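You operate a simulated robot arm through the tools that you are given. There is no shell and no other tool. Be economical: measure what you need, move in short steps, check, and stop when the job is done.

Carry out the task below with a simulated robot arm. There is one attempt and no reset: what you move stays moved.

## Task
Pack the white patterned plate on the surface of the island. At the end: the mustard jar is on the white patterned plate; the blue egg cup stands where the green muffin stood; the tall teal vase stands where the blue egg cup stood; the tin with the green lid is on the white patterned plate; the green muffin stands on top of the yellow apple; whatever was shut is shut again. Leave all else as you found it, and nothing knocked over.

The check looks at the end state, three seconds after you hand in, the way a careful person would. Anything else that was tipped, shoved, dropped, spilled or broken makes it a failure. A push-on lid holds only when it is set on centred and level and pressed home; a screw cap is set on level and turned clockwise until tight.

## Robot
A 5-joint arm with a two-finger parallel gripper, fixed in place. Base frame: the origin is at the foot of the arm, x ahead of it, y to its left, z up; the work surface is at about z = 0. Lengths are in m, angles in rad, forces in N, time in s.
With the tool pointing down near the work surface it reaches from about 0.26 to 0.68 m from the base axis. Its first joint turns from -1.152 to 1.152 rad. The tool tilts only in the upright plane through the base axis and itself; it spins freely about its own axis. Payload 2.9 kg.
The TCP is the grasp point between the finger pads, 0.03 m short of the fingertips. In the tool frame z runs along the fingers and y along their closing line. Largest opening 0.11 m; finger width 0.02, thickness 0.01; the body of the gripper, 0.048 by 0.112 m, starts 0.055 m behind the TCP.
Orientation is that of the tool frame in the base frame, as a unit quaternion [w, x, y, z]. With the fingers straight down and closing along the base's y, the tool's x points along the base's -x, its y along +y and its z along -z.

## Interface
- The arm moves only by the tool nudge_tool. Its argument "steps" is a list of rows, each a list of 3 entries, a list of its own where there are three numbers: the shift along the base's x, y, z in m, then the turn, a rotation vector about the base's x, y, z in rad, then the closure in counts, from 0 (fully open) to 255 (shut). In form: [[[dx, dy, dz], [wx, wy, wz], grip], ...]. A call has 1 to 20 rows; each row is the pose to reach, as a shift and turn from the pose commanded when the call began. Each row takes 0.2 s and may step no farther than 0.05 m and 0.15 rad from the row before; otherwise, or with a gripper value out of range, the whole call is refused. A pose out of reach is approached as far as the arm can. The call stops where the force on the tool passes 40 N (or 10 N more than at its start, if that is more) or the arm is blocked; 0.2 s more then pass. The fingers move at their own pace (about 0.108 m/s each) and stop on an object; they squeeze with about 29 N. The grip force told is the motor's: it shows also when the fingers shut on nothing. Time passes only in rows, and 0.2 s behind the last, so rows that repeat a pose let the fingers close. It gives the time, the measured TCP pose, the force on the tool (base axes), the opening and the grip force at its end, in the units of the frame above (readings bear some noise).
- Cameras (640 x 400 px; columns grow to the right, rows downward): "scene" is fixed at [0.0297, -0.4492, 0.5961]; the picture's right is [0.81, -0.59, 0.00], its down [-0.37, -0.51, -0.78] and it looks along [0.46, 0.63, -0.63] (base axes); focal length 254 px, centre (320, 200). "wrist" rides on the gripper at [0.072, 0.017, -0.103] in the tool frame; the picture's right is [-0.23, 0.97, 0.00], its down [-0.76, -0.18, -0.62] and it looks along [-0.61, -0.14, 0.78] (tool axes); focal length 222 px, centre (320, 200). There is no depth. A picture from a camera that has moved, and an enlarged one, comes with that camera's place and axes in the base frame and with its lens.
- capture(camera): a new picture of that camera. The clock stands still meanwhile.
- inspect(camera, box): a new picture of the part [left, top, right, bottom] of that camera's present view, enlarged. The clock stands still meanwhile.
- finish_job(): hands the job in; it is judged then, once.

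Go step by step. Nothing tells you positions but the pictures and the camera data: compare them with the known pose of the tool, close in by small moves and look again before you grip or let go. The budget is 120 turns and 84 pictures, counting those below and the enlarged ones. Unless the task says otherwise, let go and move clear before handing in, and close with one line.

The tools are called after "Emit:" as name(argument=value, ...) on one line, values as JSON. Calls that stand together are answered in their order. nudge_tool: Moves the arm, as the interface text tells. Its arguments: {"type":"object","properties":{"steps":{"type":"array","items":{"type":"array"}}},"required":["steps"]} The other tools are called the same way: capture (camera) takes a picture; inspect (camera, box) takes an enlarged picture of a part of a camera's view; finish_job () hands the job in.

At the start:

```text
time: 0.0
tcp_pos: [0.3948, -0.0234, 0.3548]
tcp_rot: [0.0, 0.0, 1.0, 0.0]
ft_force: [-0.4, -0.2, 0.8]
grip_width: 0.1102
finger_force: 0.1
```

scene: 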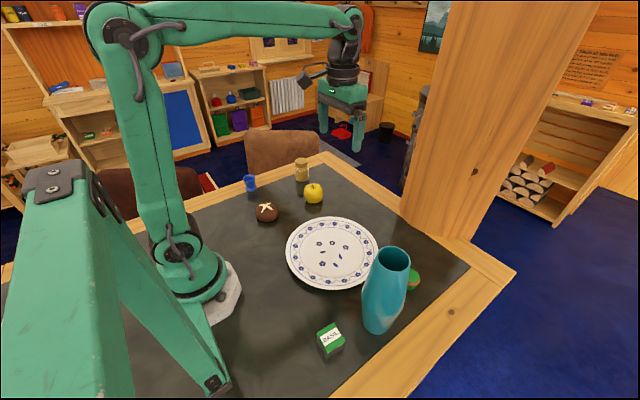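
wrist: 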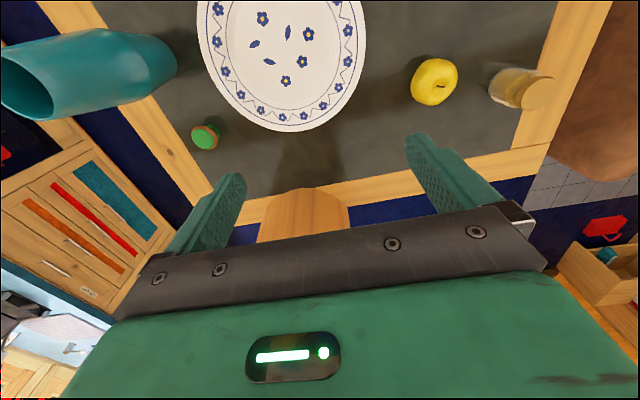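

I see a plate mid-table, a teal vase, a basil box, a small green thing behind the vase, and an apple, jar, egg cup and brown bun on the far left. I'll enlarge to tell them apart.

Emit:
inspect(camera="scene", box=[230, 140, 350, 230])

Emit:
inspect(camera="scene", box=[300, 230, 440, 360])

Emit:
inspect(camera="wrist", box=[160, 90, 260, 170])

```text
4.44 times, centred on (290, 185) of scene
camera zoom: at [0.0297, -0.4492, 0.5961], right [0.81, -0.59, 0.0], down [-0.37, -0.51, -0.78], along [0.46, 0.63, -0.63], focal length 1131 px, centre (453, 267)
```

zoom: 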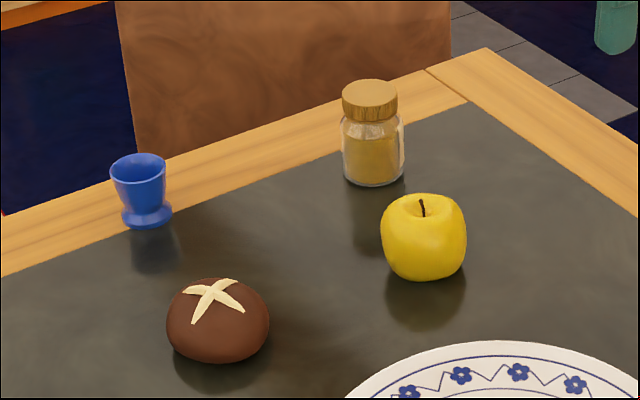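

```text
3.08 times, centred on (370, 295) of scene
camera zoom: at [0.0297, -0.4492, 0.5961], right [0.81, -0.59, 0.0], down [-0.37, -0.51, -0.78], along [0.46, 0.63, -0.63], focal length 783 px, centre (166, -92)
```

zoom: 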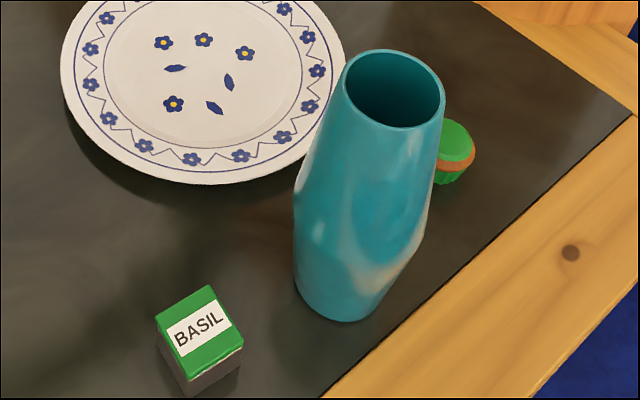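

```text
5.00 times, centred on (210, 130) of wrist
camera zoom: at [0.322, -0.0057, 0.457], right [0.23, 0.97, 0.0], down [0.76, -0.18, 0.62], along [0.61, -0.14, -0.78], focal length 1111 px, centre (870, 550)
```

zoom: 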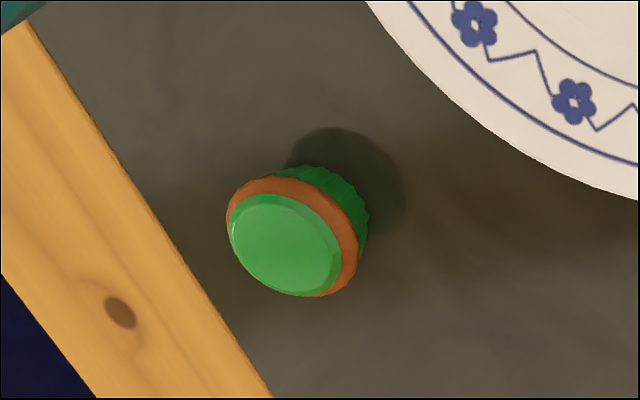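

The green muffin sits behind the vase, and the BASIL tin is the green-lidded one. My estimates in m are jar (0.485,0.305), apple (0.444,0.163), egg cup (0.288,0.36), muffin (0.445,-0.27), vase (0.295,-0.30), tin (0.18,-0.28) and plate (0.34,-0.08). I'll start with the jar and hover above it.

Emit:
nudge_tool(steps=[[[0.011, 0.04, -0.015], [0, 0, 0], 0], [[0.022, 0.08, -0.03], [0, 0, 0], 0], [[0.034, 0.12, -0.045], [0, 0, 0], 0], [[0.045, 0.16, -0.06], [0, 0, 0], 0], [[0.056, 0.2, -0.075], [0, 0, 0], 0], [[0.068, 0.24, -0.09], [0, 0, 0], 0], [[0.079, 0.28, -0.105], [0, 0, 0], 0], [[0.09, 0.32, -0.12], [0, 0, 0], 0], [[0.09, 0.325, -0.155], [0, 0, 0], 0], [[0.09, 0.325, -0.155], [0, 0, 0], 0]])

Emit:
capture(camera="wrist")

Emit:
capture(camera="scene")

```text
time: 2.2
tcp_pos: [0.4853, 0.3018, 0.1977]
tcp_rot: [0.0, 0.001, 1.0, 0.001]
ft_force: [-0.3, -0.2, 0.4]
grip_width: 0.1103
finger_force: 0.1
```

```text
78 pictures are left
camera wrist: at [0.4129, 0.3208, 0.3008], right [0.23, 0.97, 0.0], down [0.76, -0.18, 0.62], along [0.61, -0.14, -0.78], focal length 222 px, centre (320, 200)
```

wrist: 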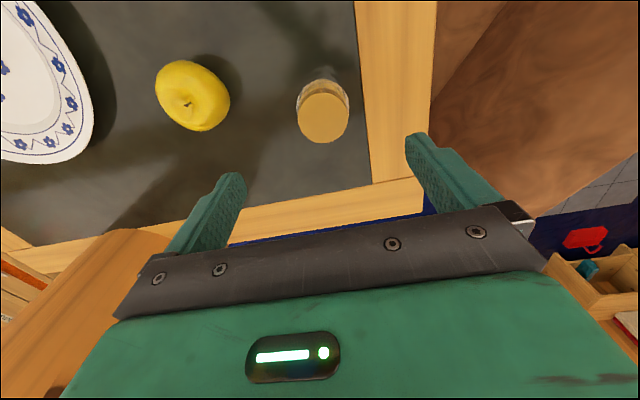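

```text
77 pictures are left
```

scene: 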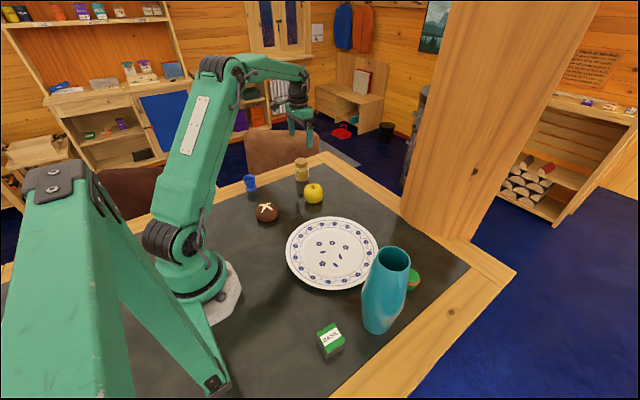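

The jar is at about (0.485, 0.306) with its top near 0.084. I'll go down around the glass and grip.

Emit:
nudge_tool(steps=[[[0, 0.003, -0.04], [0, 0, 0], 0], [[0, 0.003, -0.08], [0, 0, 0], 0], [[0, 0.003, -0.12], [0, 0, 0], 0], [[0, 0.003, -0.15], [0, 0, 0], 0], [[0, 0.003, -0.15], [0, 0, 0], 0]])

Emit:
capture(camera="wrist")

Emit:
inspect(camera="scene", box=[230, 140, 350, 230])

```text
time: 3.4
tcp_pos: [0.4868, 0.3038, 0.0487]
tcp_rot: [0.0, 0.001, 1.0, 0.0]
ft_force: [0.4, 0.0, -0.3]
grip_width: 0.11
finger_force: 0.0
```

```text
76 pictures are left
camera wrist: at [0.4138, 0.3227, 0.1515], right [0.23, 0.97, 0.0], down [0.76, -0.18, 0.62], along [0.61, -0.14, -0.78], focal length 222 px, centre (320, 200)
```

wrist: 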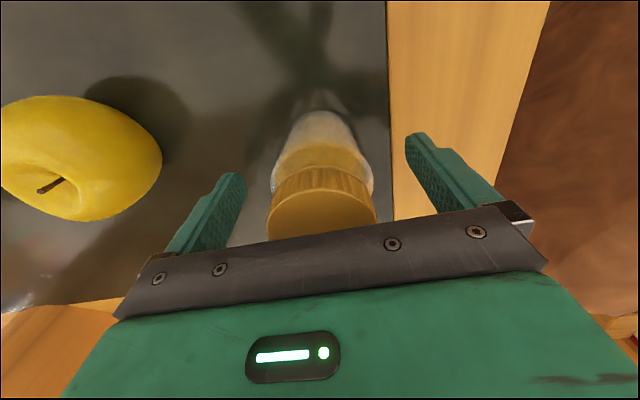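

```text
4.44 times, centred on (290, 185) of scene
camera zoom: at [0.0297, -0.4492, 0.5961], right [0.81, -0.59, 0.0], down [-0.37, -0.51, -0.78], along [0.46, 0.63, -0.63], focal length 1131 px, centre (453, 267)
```

zoom: 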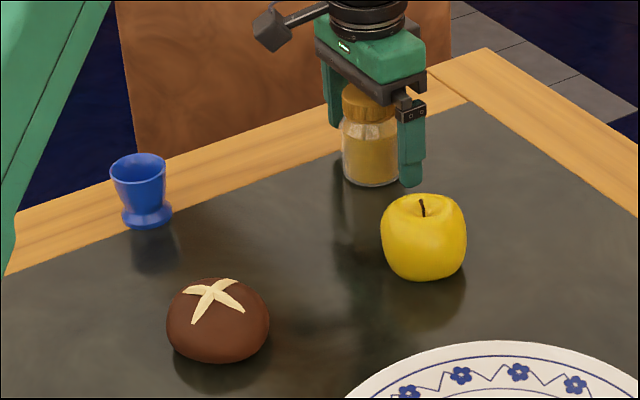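

The jar is centred between the fingers, so I'll close on it and lift.

Emit:
nudge_tool(steps=[[[-0.003, 0, 0], [0, 0, 0], 100], [[-0.003, 0, 0], [0, 0, 0], 255], [[-0.003, 0, 0], [0, 0, 0], 255], [[-0.003, 0, 0], [0, 0, 0], 255], [[-0.003, 0, 0.03], [0, 0, 0], 255], [[-0.003, 0, 0.07], [0, 0, 0], 255], [[-0.003, 0, 0.11], [0, 0, 0], 255], [[-0.003, 0, 0.13], [0, 0, 0], 255]])

Emit:
inspect(camera="scene", box=[230, 110, 350, 200])

```text
time: 5.2
tcp_pos: [0.4819, 0.3021, 0.1795]
tcp_rot: [0.0, 0.0, 1.0, 0.0]
ft_force: [0.1, -0.5, -2.9]
grip_width: 0.0573
finger_force: 29.2
```

```text
4.44 times, centred on (290, 155) of scene
camera zoom: at [0.0297, -0.4492, 0.5961], right [0.81, -0.59, 0.0], down [-0.37, -0.51, -0.78], along [0.46, 0.63, -0.63], focal length 1131 px, centre (453, 400)
```

zoom: 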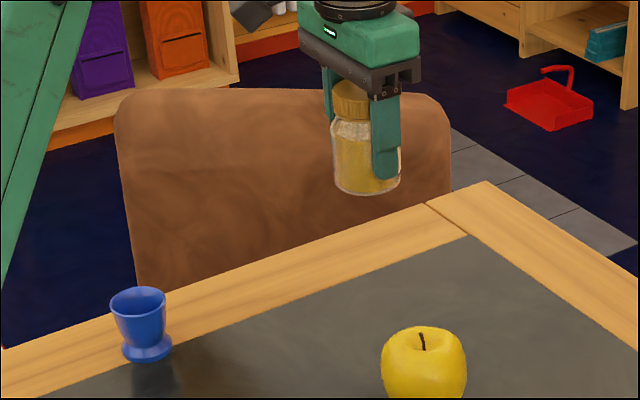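

The jar is held at about 2.9 N. I'll carry it over the plate.

Emit:
nudge_tool(steps=[[[-0.012, -0.04, 0], [0, 0, 0], 255], [[-0.024, -0.08, 0], [0, 0, 0], 255], [[-0.036, -0.12, 0], [0, 0, 0], 255], [[-0.048, -0.16, 0], [0, 0, 0], 255], [[-0.06, -0.2, 0], [0, 0, 0], 255], [[-0.072, -0.24, 0], [0, 0, 0], 255], [[-0.084, -0.28, 0], [0, 0, 0], 255], [[-0.096, -0.32, 0], [0, 0, 0], 255], [[-0.107, -0.357, 0], [0, 0, 0], 255], [[-0.107, -0.357, -0.03], [0, 0, 0], 255], [[-0.107, -0.357, -0.03], [0, 0, 0], 255]])

Emit:
capture(camera="wrist")

Emit:
inspect(camera="scene", box=[240, 150, 440, 300])

```text
time: 7.6
tcp_pos: [0.3728, -0.0529, 0.1492]
tcp_rot: [0.0, 0.001, 1.0, 0.0]
ft_force: [0.3, -0.4, -1.8]
grip_width: 0.0573
finger_force: 29.2
```

```text
73 pictures are left
camera wrist: at [0.3023, -0.0344, 0.252], right [0.23, 0.97, 0.0], down [0.76, -0.18, 0.62], along [0.61, -0.14, -0.78], focal length 222 px, centre (320, 200)
```

wrist: 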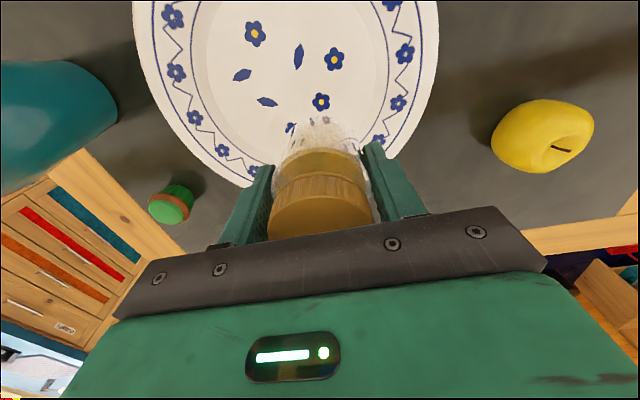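

```text
2.67 times, centred on (340, 225) of scene
camera zoom: at [0.0297, -0.4492, 0.5961], right [0.81, -0.59, 0.0], down [-0.37, -0.51, -0.78], along [0.46, 0.63, -0.63], focal length 679 px, centre (267, 133)
```

zoom: 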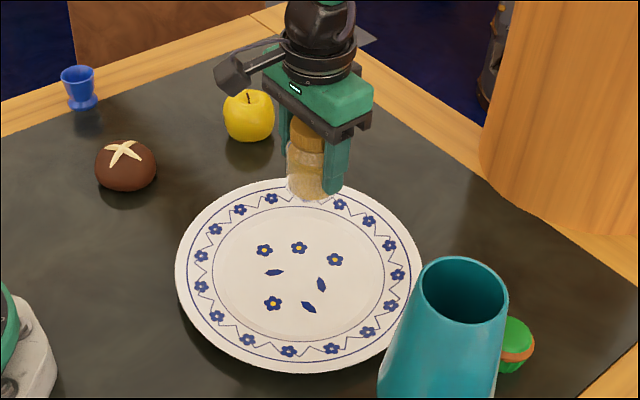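

The plate centre is about (0.341, -0.081) and its flat well has a radius of about 0.09, so the jar's spot is fine. I'll lower it.

Emit:
nudge_tool(steps=[[[0, 0, -0.04], [0, 0, 0], 255], [[0, 0, -0.07], [0, 0, 0], 255], [[0, 0, -0.083], [0, 0, 0], 255], [[0, 0, -0.083], [0, 0, 0], 255]])

Emit:
inspect(camera="scene", box=[280, 170, 400, 260])

```text
time: 8.6
tcp_pos: [0.3738, -0.0543, 0.0667]
tcp_rot: [0.0, 0.0, 1.0, 0.001]
ft_force: [-1.1, -0.2, -2.1]
grip_width: 0.0572
finger_force: 29.0
```

```text
4.44 times, centred on (340, 215) of scene
camera zoom: at [0.0297, -0.4492, 0.5961], right [0.81, -0.59, 0.0], down [-0.37, -0.51, -0.78], along [0.46, 0.63, -0.63], focal length 1131 px, centre (231, 133)
```

zoom: 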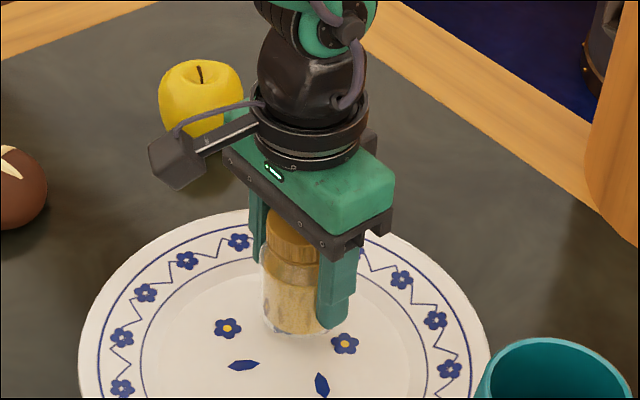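

Still in the air, so I'll step down finely until contact shows.

Emit:
nudge_tool(steps=[[[0, 0, -0.003], [0, 0, 0], 255], [[0, 0, -0.006], [0, 0, 0], 255], [[0, 0, -0.006], [0, 0, 0], 255]])

Emit:
nudge_tool(steps=[[[0, 0, -0.002], [0, 0, 0], 255], [[0, 0, -0.003], [0, 0, 0], 255], [[0, 0, -0.003], [0, 0, 0], 255]])

```text
time: 9.4
tcp_pos: [0.3732, -0.054, 0.0612]
tcp_rot: [0.0, 0.0, 1.0, 0.0]
ft_force: [0.8, 0.6, -2.1]
grip_width: 0.0572
finger_force: 29.5
```

```text
time: 10.2
tcp_pos: [0.374, -0.0533, 0.0564]
tcp_rot: [0.0, 0.0, 1.0, -0.001]
ft_force: [0.5, 0.5, -2.3]
grip_width: 0.0572
finger_force: 29.1
```

Emit:
nudge_tool(steps=[[[0, 0, -0.002], [0, 0, 0], 255], [[0, 0, -0.003], [0, 0, 0], 255], [[0, 0, -0.003], [0, 0, 0], 255]])

Emit:
inspect(camera="scene", box=[300, 190, 380, 250])

```text
time: 11.0
tcp_pos: [0.3737, -0.0538, 0.0541]
tcp_rot: [0.0, 0.0, 1.0, 0.001]
ft_force: [-3.3, -0.1, 9.6]
grip_width: 0.0572
finger_force: 29.3
```

```text
6.67 times, centred on (340, 220) of scene
camera zoom: at [0.0297, -0.4492, 0.5961], right [0.81, -0.59, 0.0], down [-0.37, -0.51, -0.78], along [0.46, 0.63, -0.63], focal length 1697 px, centre (187, 67)
```

zoom: 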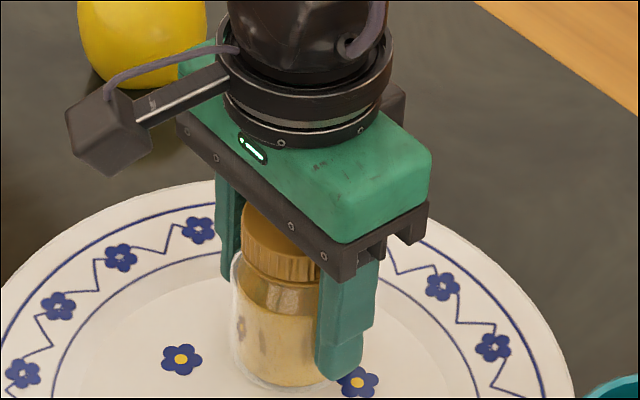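

The jar has touched down (9.6 N upward). I'll release, rise high enough to clear the vase, and go over to the tin.

Emit:
nudge_tool(steps=[[[0, 0, 0.001], [0, 0, 0], 100], [[0, 0, 0.001], [0, 0, 0], 0], [[0, 0, 0.001], [0, 0, 0], 0], [[0, 0, 0.04], [0, 0, 0], 0], [[0, 0, 0.09], [0, 0, 0], 0], [[0, 0, 0.14], [0, 0, 0], 0], [[0, 0, 0.19], [0, 0, 0], 0], [[0, 0, 0.24], [0, 0, 0], 0], [[0, 0, 0.25], [0, 0, 0], 0], [[-0.028, -0.032, 0.25], [0, 0, 0], 0], [[-0.056, -0.064, 0.25], [0, 0, 0], 0], [[-0.084, -0.097, 0.25], [0, 0, 0], 0], [[-0.112, -0.13, 0.25], [0, 0, 0], 0], [[-0.14, -0.163, 0.25], [0, 0, 0], 0], [[-0.168, -0.196, 0.25], [0, 0, 0], 0], [[-0.193, -0.226, 0.25], [0, 0, -0.05], 0], [[-0.193, -0.226, 0.21], [0, 0, -0.15], 0], [[-0.193, -0.226, 0.17], [0, 0, -0.15], 0], [[-0.193, -0.226, 0.13], [0, 0, -0.15], 0], [[-0.193, -0.226, 0.13], [0, 0, -0.15], 0]])

Emit:
capture(camera="wrist")

Emit:
capture(camera="scene")

```text
time: 15.2
tcp_pos: [0.1833, -0.2768, 0.1842]
tcp_rot: [0.0, 0.075, 0.997, 0.0]
ft_force: [-0.1, -0.2, -0.7]
grip_width: 0.1101
finger_force: 0.1
```

```text
69 pictures are left
camera wrist: at [0.1144, -0.2479, 0.2867], right [0.37, 0.93, 0.0], down [0.73, -0.29, 0.62], along [0.58, -0.23, -0.78], focal length 222 px, centre (320, 200)
```

wrist: 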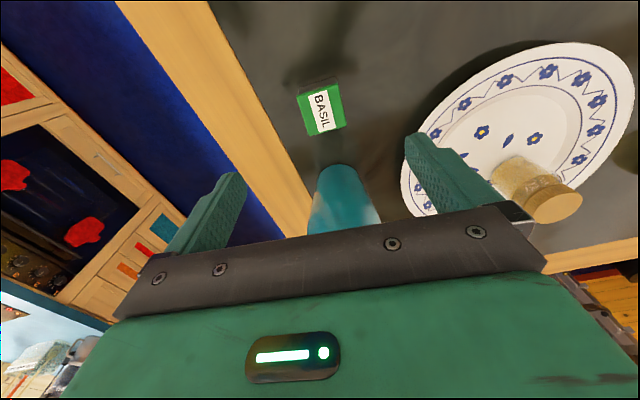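

```text
68 pictures are left
```

scene: 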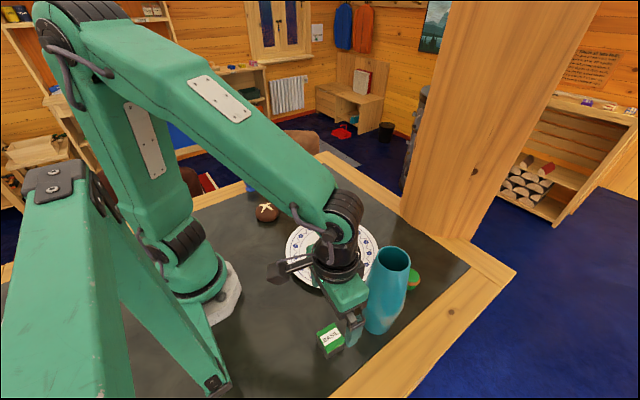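

The jar stands on the plate. I'll enlarge the wrist view of the tin to get its height and angle.

Emit:
inspect(camera="wrist", box=[280, 65, 360, 145])

```text
5.00 times, centred on (320, 105) of wrist
camera zoom: at [0.1144, -0.2479, 0.2867], right [0.37, 0.93, 0.0], down [0.73, -0.29, 0.62], along [0.58, -0.23, -0.78], focal length 1111 px, centre (320, 675)
```

zoom: 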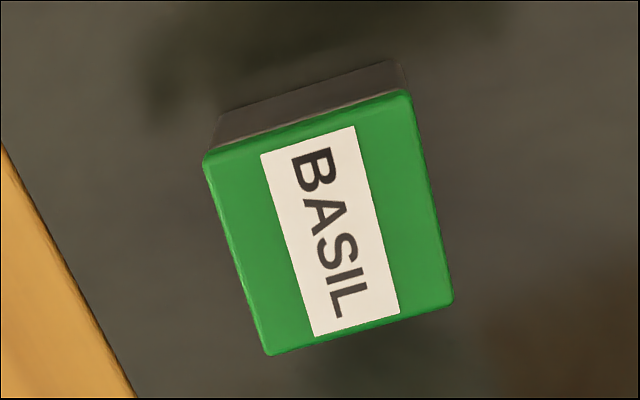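

The tin is about 0.035 high, centred near (0.185, -0.274) and turned about -0.11. I'll go down around it with the fingertips just off the table.

Emit:
nudge_tool(steps=[[[0.002, 0.003, -0.04], [0, 0, 0.04], 0], [[0.002, 0.003, -0.08], [0, 0, 0.04], 0], [[0.002, 0.003, -0.12], [0, 0, 0.04], 0], [[0.002, 0.003, -0.147], [0, 0, 0.04], 0], [[0.002, 0.003, -0.147], [0, 0, 0.04], 0]])

Emit:
capture(camera="wrist")

Emit:
inspect(camera="scene", box=[270, 260, 430, 380])

```text
time: 16.4
tcp_pos: [0.1817, -0.2742, 0.0369]
tcp_rot: [0.0, 0.055, 0.998, 0.0]
ft_force: [0.2, 0.0, -0.1]
grip_width: 0.1099
finger_force: 0.1
```

```text
66 pictures are left
camera wrist: at [0.1118, -0.2483, 0.1402], right [0.33, 0.94, 0.0], down [0.74, -0.26, 0.62], along [0.59, -0.21, -0.78], focal length 222 px, centre (320, 200)
```

wrist: 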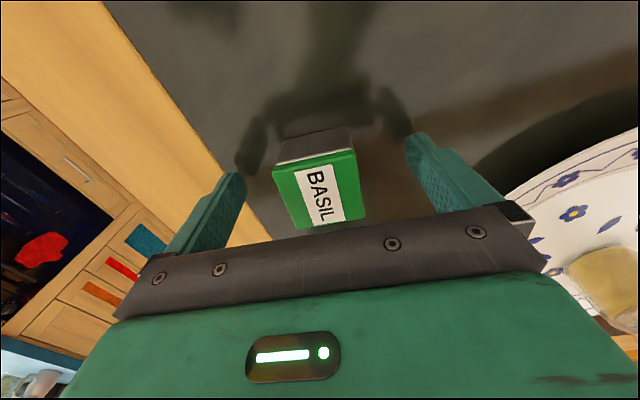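

```text
3.33 times, centred on (350, 320) of scene
camera zoom: at [0.0297, -0.4492, 0.5961], right [0.81, -0.59, 0.0], down [-0.37, -0.51, -0.78], along [0.46, 0.63, -0.63], focal length 848 px, centre (220, -200)
```

zoom: 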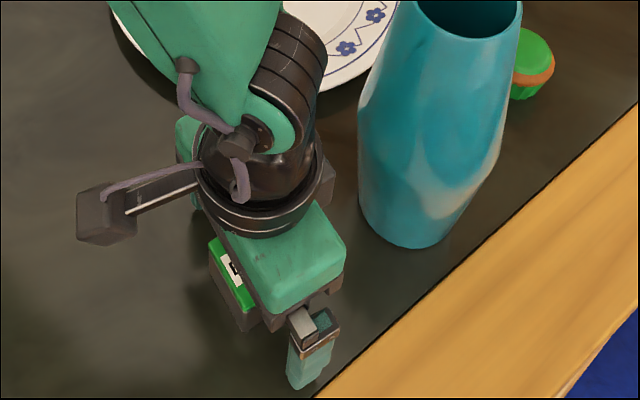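

The tin is 3–4 mm ahead of the TCP. I'll correct for that, close, and make a small lift.

Emit:
nudge_tool(steps=[[[0.003, 0, -0.002], [0, 0, 0], 0], [[0.003, 0, -0.002], [0, 0, 0], 120], [[0.003, 0, -0.002], [0, 0, 0], 255], [[0.003, 0, -0.002], [0, 0, 0], 255], [[0.003, 0, -0.002], [0, 0, 0], 255], [[0.003, 0, 0.02], [0, 0, 0], 255], [[0.003, 0, 0.04], [0, 0, 0], 255], [[0.003, 0, 0.04], [0, 0, 0], 255]])

Emit:
capture(camera="wrist")

Emit:
inspect(camera="scene", box=[290, 280, 390, 360])

```text
time: 18.2
tcp_pos: [0.1865, -0.2755, 0.077]
tcp_rot: [0.0, 0.056, 0.998, 0.0]
ft_force: [-0.2, -0.9, -1.1]
grip_width: 0.0443
finger_force: 28.6
```

```text
64 pictures are left
camera wrist: at [0.1164, -0.2496, 0.1798], right [0.33, 0.94, 0.0], down [0.74, -0.26, 0.62], along [0.59, -0.21, -0.78], focal length 222 px, centre (320, 200)
```

wrist: 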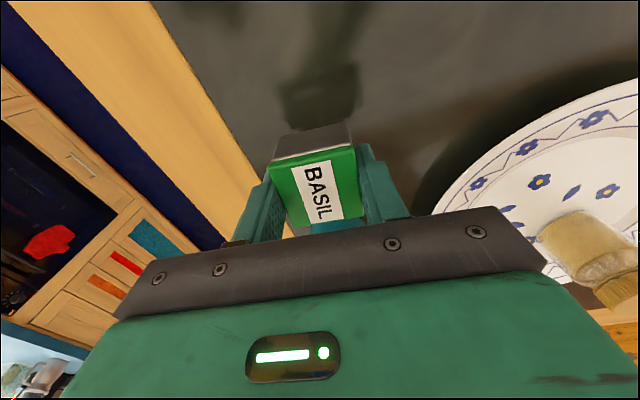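

```text
5.00 times, centred on (340, 320) of scene
camera zoom: at [0.0297, -0.4492, 0.5961], right [0.81, -0.59, 0.0], down [-0.37, -0.51, -0.78], along [0.46, 0.63, -0.63], focal length 1273 px, centre (220, -400)
```

zoom: 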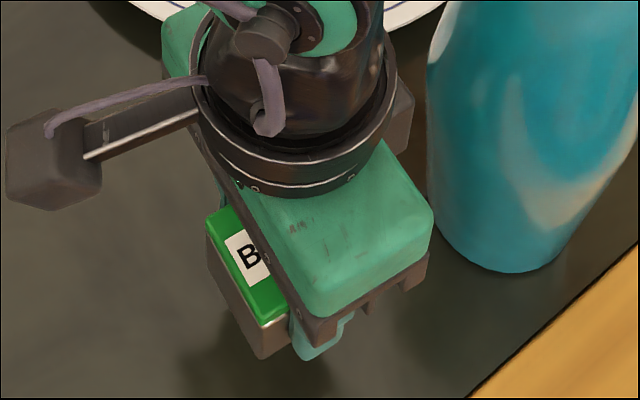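

The tin came up in one piece. I'll go around the vase and over the plate.

Emit:
nudge_tool(steps=[[[0, 0.02, 0.03], [0, 0, 0], 255], [[0, 0.05, 0.06], [0, 0, 0], 255], [[0.01, 0.075, 0.06], [0, 0, 0], 255], [[0.04, 0.1, 0.06], [0, 0, 0], 255], [[0.07, 0.122, 0.06], [0, 0, 0], 255], [[0.1, 0.145, 0.06], [0, 0, 0], 255], [[0.121, 0.161, 0.06], [0, 0, 0], 255], [[0.121, 0.161, 0.02], [0, 0, 0], 255], [[0.121, 0.161, -0.015], [0, 0, 0], 255], [[0.121, 0.161, -0.03], [0, 0, 0], 255], [[0.121, 0.161, -0.03], [0, 0, 0], 255]])

Emit:
capture(camera="wrist")

Emit:
inspect(camera="scene", box=[260, 190, 420, 310])

```text
time: 20.6
tcp_pos: [0.3094, -0.1153, 0.0461]
tcp_rot: [-0.001, 0.055, 0.998, 0.0]
ft_force: [-1.4, 0.5, -1.5]
grip_width: 0.0446
finger_force: 28.6
```

```text
62 pictures are left
camera wrist: at [0.2389, -0.089, 0.148], right [0.33, 0.94, 0.0], down [0.74, -0.26, 0.62], along [0.59, -0.21, -0.78], focal length 222 px, centre (320, 200)
```

wrist: 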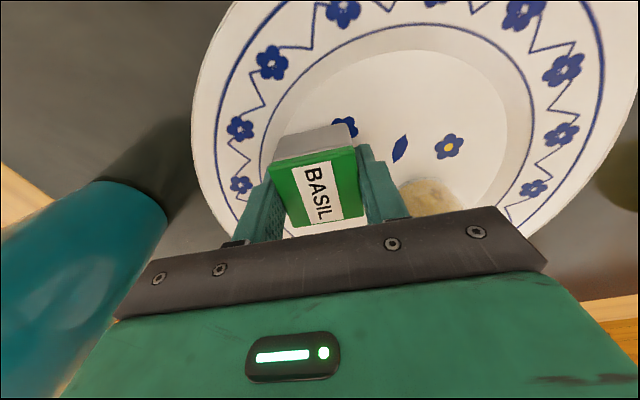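

```text
3.33 times, centred on (340, 250) of scene
camera zoom: at [0.0297, -0.4492, 0.5961], right [0.81, -0.59, 0.0], down [-0.37, -0.51, -0.78], along [0.46, 0.63, -0.63], focal length 848 px, centre (253, 33)
```

zoom: 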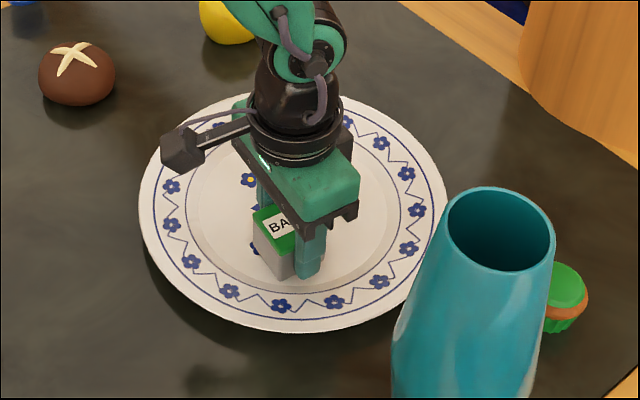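

It hovers about 5 mm above the plate. I'll shift it slightly toward the middle, lower to contact, and later open only part way so the fingers stay off the plate's rim.

Emit:
nudge_tool(steps=[[[0.003, 0.004, 0], [0, 0, 0], 255], [[0.003, 0.004, -0.003], [0, 0, 0], 255], [[0.003, 0.004, -0.003], [0, 0, 0], 255]])

Emit:
nudge_tool(steps=[[[0, 0, -0.002], [0, 0, 0], 255], [[0, 0, -0.003], [0, 0, 0], 255], [[0, 0, -0.003], [0, 0, 0], 255]])

```text
time: 21.4
tcp_pos: [0.31, -0.1115, 0.0446]
tcp_rot: [0.0, 0.055, 0.998, 0.001]
ft_force: [-0.3, 0.2, -1.4]
grip_width: 0.0443
finger_force: 29.1
```

```text
time: 22.2
tcp_pos: [0.3126, -0.1103, 0.0411]
tcp_rot: [0.001, 0.055, 0.998, 0.0]
ft_force: [0.7, 7.4, 19.9]
grip_width: 0.0445
finger_force: 28.7
```

Contact. I'll back off 1 mm, open part way, rise, and look.

Emit:
nudge_tool(steps=[[[0, 0, 0.001], [0, 0, 0], 255], [[0, 0, 0.001], [0, 0, 0], 120], [[0, 0, 0.001], [0, 0, 0], 120], [[0, 0, 0.03], [0, 0, 0], 120], [[0, 0, 0.07], [0, 0, 0], 120], [[0, 0, 0.11], [0, 0, 0], 120], [[0, 0, 0.15], [0, 0, 0], 120], [[0, 0, 0.19], [0, 0, 0], 120], [[0, 0, 0.23], [0, 0, 0], 0], [[0, 0, 0.25], [0, 0, 0], 0]])

Emit:
inspect(camera="scene", box=[260, 190, 420, 310])

Emit:
capture(camera="wrist")

```text
time: 24.4
tcp_pos: [0.311, -0.1123, 0.2913]
tcp_rot: [-0.001, 0.054, 0.999, 0.0]
ft_force: [0.3, 0.7, 0.7]
grip_width: 0.11
finger_force: 0.1
```

```text
3.33 times, centred on (340, 250) of scene
camera zoom: at [0.0297, -0.4492, 0.5961], right [0.81, -0.59, 0.0], down [-0.37, -0.51, -0.78], along [0.46, 0.63, -0.63], focal length 848 px, centre (253, 33)
```

zoom: 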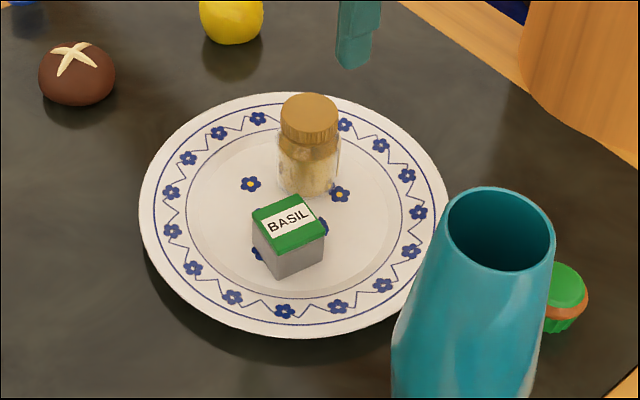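

```text
59 pictures are left
camera wrist: at [0.2415, -0.0859, 0.3937], right [0.33, 0.94, 0.0], down [0.74, -0.26, 0.62], along [0.59, -0.21, -0.78], focal length 222 px, centre (320, 200)
```

wrist: 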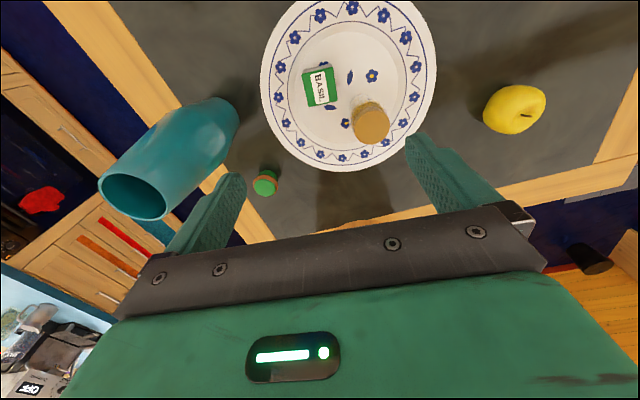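

Both items are standing on the plate. Next is the muffin, with the gripper turned so the camera stays away from the vase.

Emit:
nudge_tool(steps=[[[0.027, -0.032, 0], [0, 0, -0.1], 0], [[0.053, -0.064, 0], [0, 0, -0.2], 0], [[0.08, -0.096, 0], [0, 0, -0.3], 0], [[0.106, -0.128, 0], [0, 0, -0.4], 0], [[0.133, -0.159, 0], [0, 0, -0.44], 0], [[0.133, -0.159, -0.05], [0, 0, -0.44], 0], [[0.133, -0.159, -0.1], [0, 0, -0.44], 0], [[0.133, -0.159, -0.13], [0, 0, -0.44], 0], [[0.133, -0.159, -0.13], [0, 0, -0.44], 0]])

Emit:
capture(camera="wrist")

Emit:
inspect(camera="scene", box=[320, 160, 480, 300])

```text
time: 26.4
tcp_pos: [0.4434, -0.2711, 0.1647]
tcp_rot: [0.001, 0.272, 0.962, 0.0]
ft_force: [0.8, 0.6, -0.3]
grip_width: 0.1101
finger_force: 0.0
```

```text
58 pictures are left
camera wrist: at [0.3916, -0.2168, 0.266], right [0.7, 0.71, 0.0], down [0.56, -0.55, 0.62], along [0.44, -0.44, -0.78], focal length 222 px, centre (320, 200)
```

wrist: 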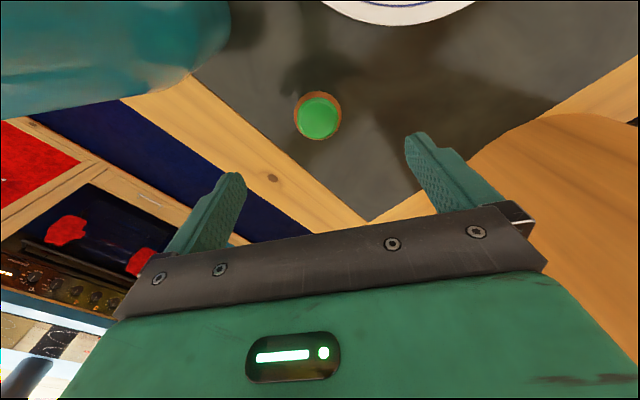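

```text
2.86 times, centred on (400, 230) of scene
camera zoom: at [0.0297, -0.4492, 0.5961], right [0.81, -0.59, 0.0], down [-0.37, -0.51, -0.78], along [0.46, 0.63, -0.63], focal length 727 px, centre (91, 114)
```

zoom: 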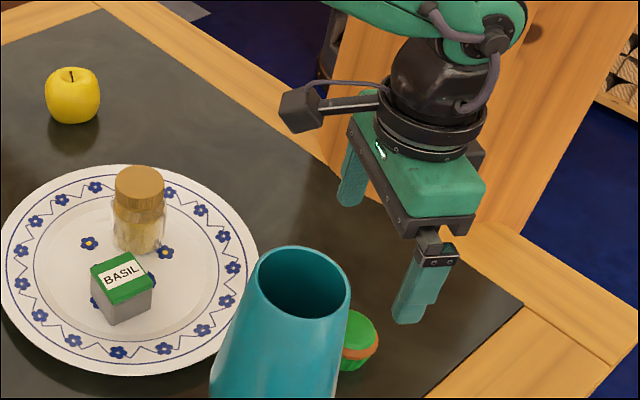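

The muffin is at (0.443, -0.270), which I'll remember as the egg cup's target. I'll go down to it.

Emit:
nudge_tool(steps=[[[0, 0.001, -0.04], [0, 0, 0], 0], [[0, 0.001, -0.08], [0, 0, 0], 0], [[0, 0.001, -0.11], [0, 0, 0], 0], [[0, 0.001, -0.125], [0, 0, 0], 0], [[0, 0.001, -0.125], [0, 0, 0], 0]])

Emit:
capture(camera="wrist")

Emit:
inspect(camera="scene", box=[320, 160, 480, 300])

```text
time: 27.6
tcp_pos: [0.4422, -0.2688, 0.0365]
tcp_rot: [0.001, 0.271, 0.963, 0.0]
ft_force: [1.3, 0.6, 0.4]
grip_width: 0.1099
finger_force: 0.1
```

```text
56 pictures are left
camera wrist: at [0.3898, -0.2149, 0.1394], right [0.7, 0.71, 0.0], down [0.56, -0.55, 0.62], along [0.44, -0.44, -0.78], focal length 222 px, centre (320, 200)
```

wrist: 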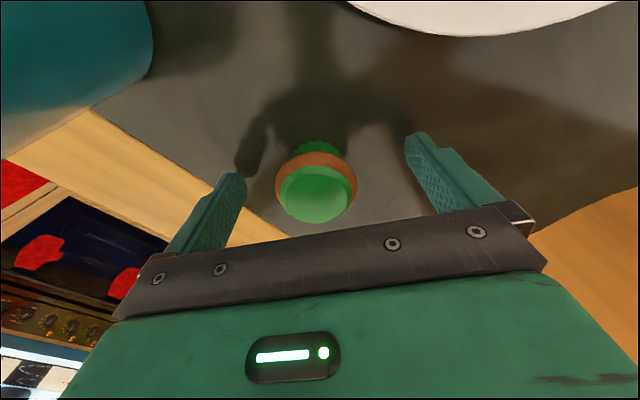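

```text
2.86 times, centred on (400, 230) of scene
camera zoom: at [0.0297, -0.4492, 0.5961], right [0.81, -0.59, 0.0], down [-0.37, -0.51, -0.78], along [0.46, 0.63, -0.63], focal length 727 px, centre (91, 114)
```

zoom: 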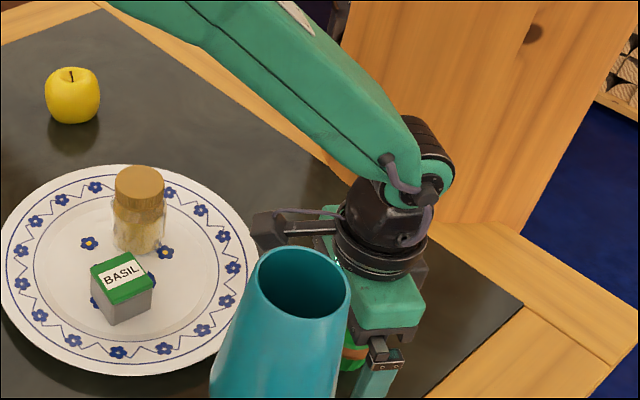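

The muffin is centred in the fingers, so I'll grip and lift it.

Emit:
nudge_tool(steps=[[[0, 0, 0], [0, 0, 0], 120], [[0, 0, 0], [0, 0, 0], 255], [[0, 0, 0], [0, 0, 0], 255], [[0, 0, 0], [0, 0, 0], 255], [[0, 0, 0.03], [0, 0, 0], 255], [[0, 0, 0.07], [0, 0, 0], 255], [[0, 0, 0.11], [0, 0, 0], 255], [[0, 0, 0.15], [0, 0, 0], 255], [[0, 0, 0.15], [0, 0, 0], 255]])

Emit:
capture(camera="wrist")

Emit:
inspect(camera="scene", box=[350, 150, 450, 230])

```text
time: 29.6
tcp_pos: [0.445, -0.2709, 0.1878]
tcp_rot: [0.001, 0.272, 0.962, -0.001]
ft_force: [-0.3, 0.4, -0.1]
grip_width: 0.0482
finger_force: 28.8
```

```text
54 pictures are left
camera wrist: at [0.3914, -0.2166, 0.2903], right [0.7, 0.71, 0.0], down [0.56, -0.55, 0.62], along [0.44, -0.44, -0.78], focal length 222 px, centre (320, 200)
```

wrist: 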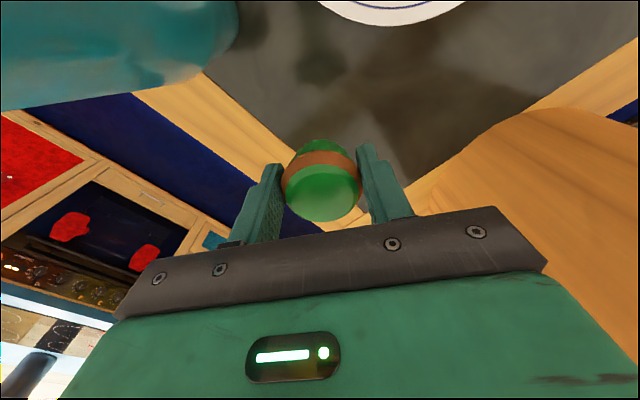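

```text
5.00 times, centred on (400, 190) of scene
camera zoom: at [0.0297, -0.4492, 0.5961], right [0.81, -0.59, 0.0], down [-0.37, -0.51, -0.78], along [0.46, 0.63, -0.63], focal length 1273 px, centre (-80, 250)
```

zoom: 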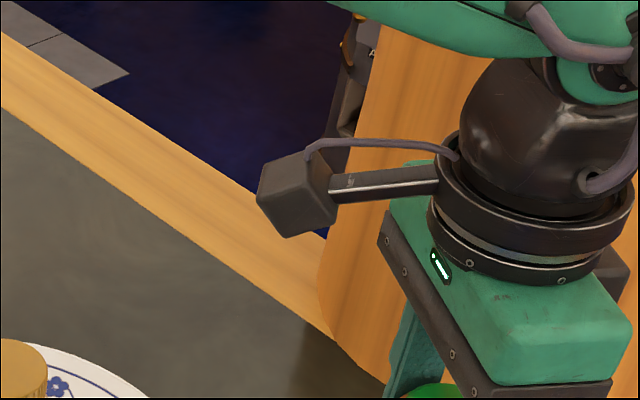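

Emit:
inspect(camera="wrist", box=[260, 125, 380, 225])

Emit:
inspect(camera="scene", box=[400, 190, 480, 250])

```text
4.00 times, centred on (320, 175) of wrist
camera zoom: at [0.3914, -0.2166, 0.2903], right [0.7, 0.71, 0.0], down [0.56, -0.55, 0.62], along [0.44, -0.44, -0.78], focal length 888 px, centre (320, 300)
```

zoom: 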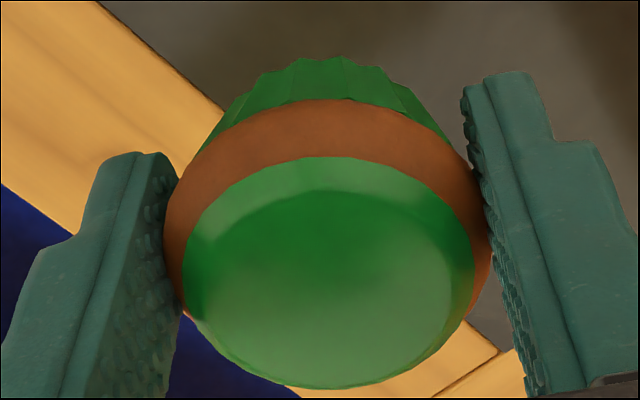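

```text
6.67 times, centred on (440, 220) of scene
camera zoom: at [0.0297, -0.4492, 0.5961], right [0.81, -0.59, 0.0], down [-0.37, -0.51, -0.78], along [0.46, 0.63, -0.63], focal length 1697 px, centre (-480, 67)
```

zoom: 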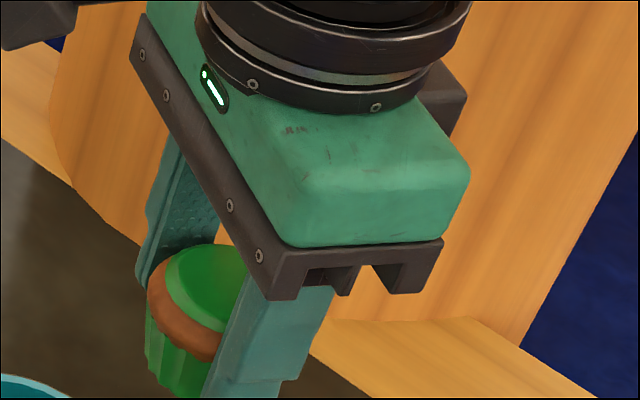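

The muffin is held level. I'll carry it above the apple and turn the tool back on the way.

Emit:
nudge_tool(steps=[[[0, 0.045, 0.01], [0, 0, 0.06], 255], [[0, 0.09, 0.01], [0, 0, 0.12], 255], [[0, 0.135, 0.01], [0, 0, 0.18], 255], [[0, 0.18, 0.01], [0, 0, 0.24], 255], [[0, 0.225, 0.01], [0, 0, 0.3], 255], [[0, 0.27, 0.01], [0, 0, 0.36], 255], [[0, 0.315, 0.01], [0, 0, 0.42], 255], [[0, 0.36, 0.01], [0, 0, 0.48], 255], [[0, 0.4, 0.01], [0, 0, 0.55], 255], [[0, 0.435, 0.01], [0, 0, 0.55], 255], [[0, 0.435, 0.01], [0, 0, 0.55], 255]])

Emit:
capture(camera="wrist")

Emit:
inspect(camera="scene", box=[250, 110, 370, 210])

```text
time: 32.0
tcp_pos: [0.4434, 0.1653, 0.1952]
tcp_rot: [0.0, 0.0, 1.0, 0.0]
ft_force: [-0.3, 0.0, 0.1]
grip_width: 0.0482
finger_force: 28.4
```

```text
50 pictures are left
camera wrist: at [0.3721, 0.1843, 0.2975], right [0.23, 0.97, 0.0], down [0.76, -0.18, 0.62], along [0.61, -0.14, -0.78], focal length 222 px, centre (320, 200)
```

wrist: 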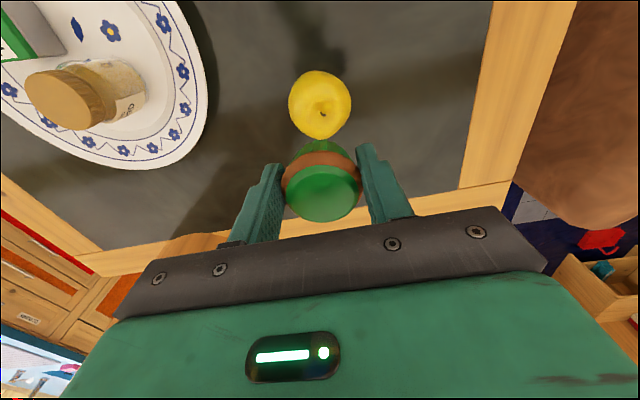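

```text
4.00 times, centred on (310, 160) of scene
camera zoom: at [0.0297, -0.4492, 0.5961], right [0.81, -0.59, 0.0], down [-0.37, -0.51, -0.78], along [0.46, 0.63, -0.63], focal length 1018 px, centre (360, 360)
```

zoom: 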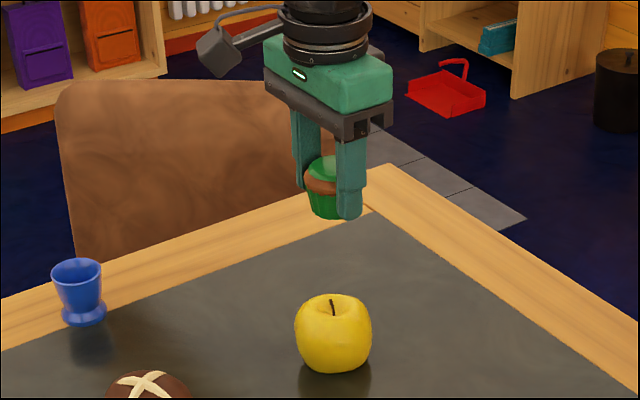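

Emit:
inspect(camera="wrist", box=[270, 60, 370, 145])

Emit:
inspect(camera="scene", box=[290, 170, 340, 210])

```text
4.71 times, centred on (320, 102) of wrist
camera zoom: at [0.3721, 0.1843, 0.2975], right [0.23, 0.97, 0.0], down [0.76, -0.18, 0.62], along [0.61, -0.14, -0.78], focal length 1045 px, centre (320, 659)
```

zoom: 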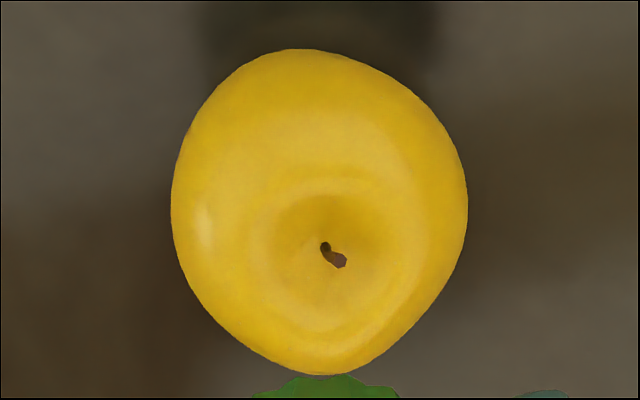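

```text
10.00 times, centred on (315, 190) of scene
camera zoom: at [0.0297, -0.4492, 0.5961], right [0.81, -0.59, 0.0], down [-0.37, -0.51, -0.78], along [0.46, 0.63, -0.63], focal length 2545 px, centre (370, 300)
```

zoom: 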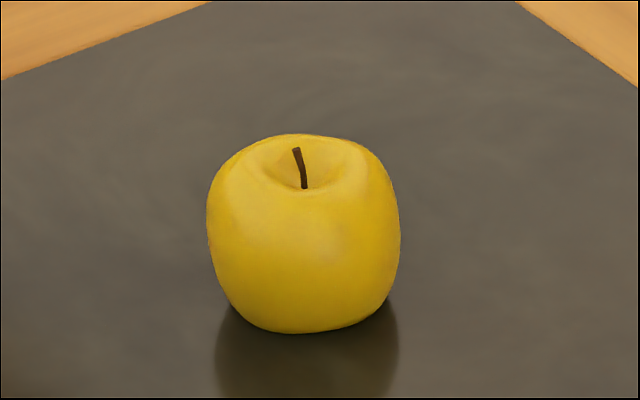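

The apple lies straight below the muffin: it sits in the same image column, and the along-axis offset is under 1 mm. I'll lower to just above contact.

Emit:
nudge_tool(steps=[[[0.001, 0, -0.04], [0, 0, 0], 255], [[0.001, 0, -0.07], [0, 0, 0], 255], [[0.001, 0, -0.083], [0, 0, 0], 255], [[0.001, 0, -0.083], [0, 0, 0], 255]])

Emit:
capture(camera="wrist")

Emit:
inspect(camera="scene", box=[280, 150, 350, 210])

```text
time: 33.0
tcp_pos: [0.4461, 0.1664, 0.1122]
tcp_rot: [0.0, 0.001, 1.0, 0.001]
ft_force: [-0.1, -0.4, -0.5]
grip_width: 0.0483
finger_force: 29.0
```

```text
46 pictures are left
camera wrist: at [0.3726, 0.1845, 0.2143], right [0.23, 0.97, 0.0], down [0.76, -0.18, 0.62], along [0.61, -0.14, -0.78], focal length 222 px, centre (320, 200)
```

wrist: 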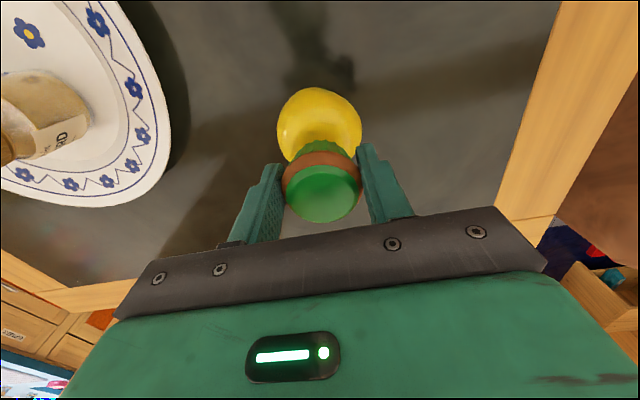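

```text
6.67 times, centred on (315, 180) of scene
camera zoom: at [0.0297, -0.4492, 0.5961], right [0.81, -0.59, 0.0], down [-0.37, -0.51, -0.78], along [0.46, 0.63, -0.63], focal length 1697 px, centre (353, 333)
```

zoom: 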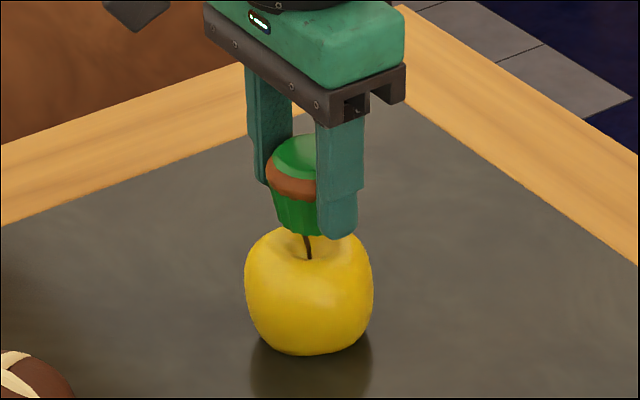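

It's well aligned and just above the apple, so I'll make fine steps down.

Emit:
nudge_tool(steps=[[[0, 0, -0.003], [0, 0, 0], 255], [[0, 0, -0.005], [0, 0, 0], 255], [[0, 0, -0.005], [0, 0, 0], 255]])

Emit:
nudge_tool(steps=[[[0, 0, -0.002], [0, 0, 0], 255], [[0, 0, -0.003], [0, 0, 0], 255], [[0, 0, -0.003], [0, 0, 0], 255]])

Emit:
inspect(camera="scene", box=[280, 150, 350, 210])

```text
time: 33.8
tcp_pos: [0.4433, 0.1662, 0.1071]
tcp_rot: [0.0, 0.0, 1.0, 0.001]
ft_force: [0.6, 0.2, -1.0]
grip_width: 0.0479
finger_force: 28.7
```

```text
time: 34.6
tcp_pos: [0.443, 0.1658, 0.1043]
tcp_rot: [0.0, 0.0, 1.0, 0.0]
ft_force: [0.9, 0.1, -0.7]
grip_width: 0.0479
finger_force: 28.7
```

```text
6.67 times, centred on (315, 180) of scene
camera zoom: at [0.0297, -0.4492, 0.5961], right [0.81, -0.59, 0.0], down [-0.37, -0.51, -0.78], along [0.46, 0.63, -0.63], focal length 1697 px, centre (353, 333)
```

zoom: 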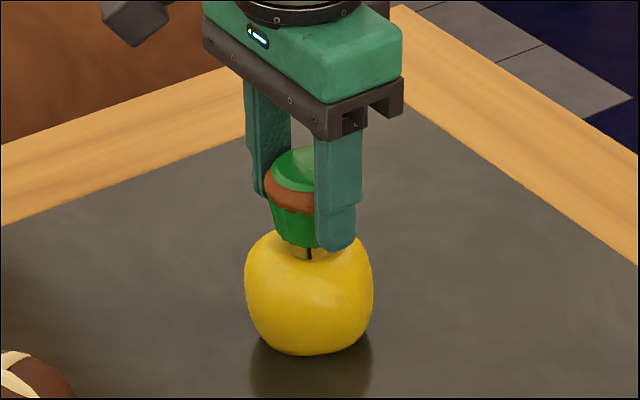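

Emit:
nudge_tool(steps=[[[0, 0, -0.002], [0, 0, 0], 255], [[0, 0, -0.003], [0, 0, 0], 255], [[0, 0, -0.003], [0, 0, 0], 255]])

Emit:
nudge_tool(steps=[[[0, 0, -0.001], [0, 0, 0], 255], [[0, 0, -0.002], [0, 0, 0], 255], [[0, 0, -0.002], [0, 0, 0], 255]])

```text
time: 35.4
tcp_pos: [0.4431, 0.1652, 0.1015]
tcp_rot: [0.0, 0.0, 1.0, 0.0]
ft_force: [1.6, 0.6, -0.4]
grip_width: 0.0482
finger_force: 28.7
```

```text
time: 36.2
tcp_pos: [0.4443, 0.1645, 0.0989]
tcp_rot: [-0.001, -0.001, 1.0, 0.0]
ft_force: [-0.3, 0.0, 0.3]
grip_width: 0.0482
finger_force: 29.6
```

Emit:
nudge_tool(steps=[[[0, 0, -0.001], [0, 0, 0], 255], [[0, 0, -0.002], [0, 0, 0], 255], [[0, 0, -0.002], [0, 0, 0], 255]])

Emit:
inspect(camera="scene", box=[280, 150, 350, 210])

```text
time: 37.0
tcp_pos: [0.4449, 0.1648, 0.0984]
tcp_rot: [0.0, -0.001, 1.0, 0.0]
ft_force: [-0.2, -0.1, -0.6]
grip_width: 0.0482
finger_force: 28.7
```

```text
6.67 times, centred on (315, 180) of scene
camera zoom: at [0.0297, -0.4492, 0.5961], right [0.81, -0.59, 0.0], down [-0.37, -0.51, -0.78], along [0.46, 0.63, -0.63], focal length 1697 px, centre (353, 333)
```

zoom: 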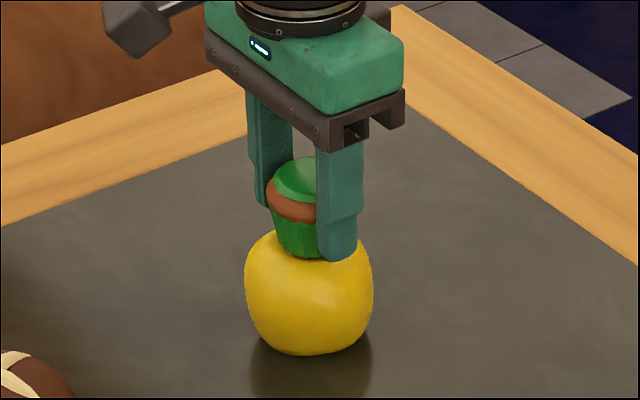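

Emit:
nudge_tool(steps=[[[0, 0, -0.002], [0, 0, 0], 255], [[0, 0, -0.002], [0, 0, 0], 255]])

```text
time: 37.6
tcp_pos: [0.4452, 0.1649, 0.0951]
tcp_rot: [0.0, -0.001, 1.0, 0.0]
ft_force: [1.1, -0.9, -0.4]
grip_width: 0.0482
finger_force: 28.3
```

Emit:
nudge_tool(steps=[[[0, 0, -0.002], [0, 0, 0], 255], [[0, 0, -0.002], [0, 0, 0], 255]])

Emit:
inspect(camera="scene", box=[285, 160, 345, 210])

```text
time: 38.2
tcp_pos: [0.4443, 0.1659, 0.0964]
tcp_rot: [0.001, 0.001, 1.0, 0.001]
ft_force: [-3.9, -1.8, 15.8]
grip_width: 0.0481
finger_force: 28.9
```

```text
8.00 times, centred on (315, 185) of scene
camera zoom: at [0.0296, -0.4493, 0.5961], right [0.81, -0.59, 0.0], down [-0.37, -0.51, -0.78], along [0.46, 0.63, -0.63], focal length 2036 px, centre (360, 320)
```

zoom: 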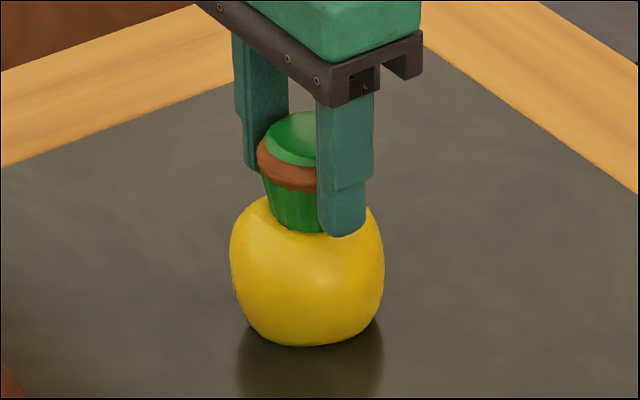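

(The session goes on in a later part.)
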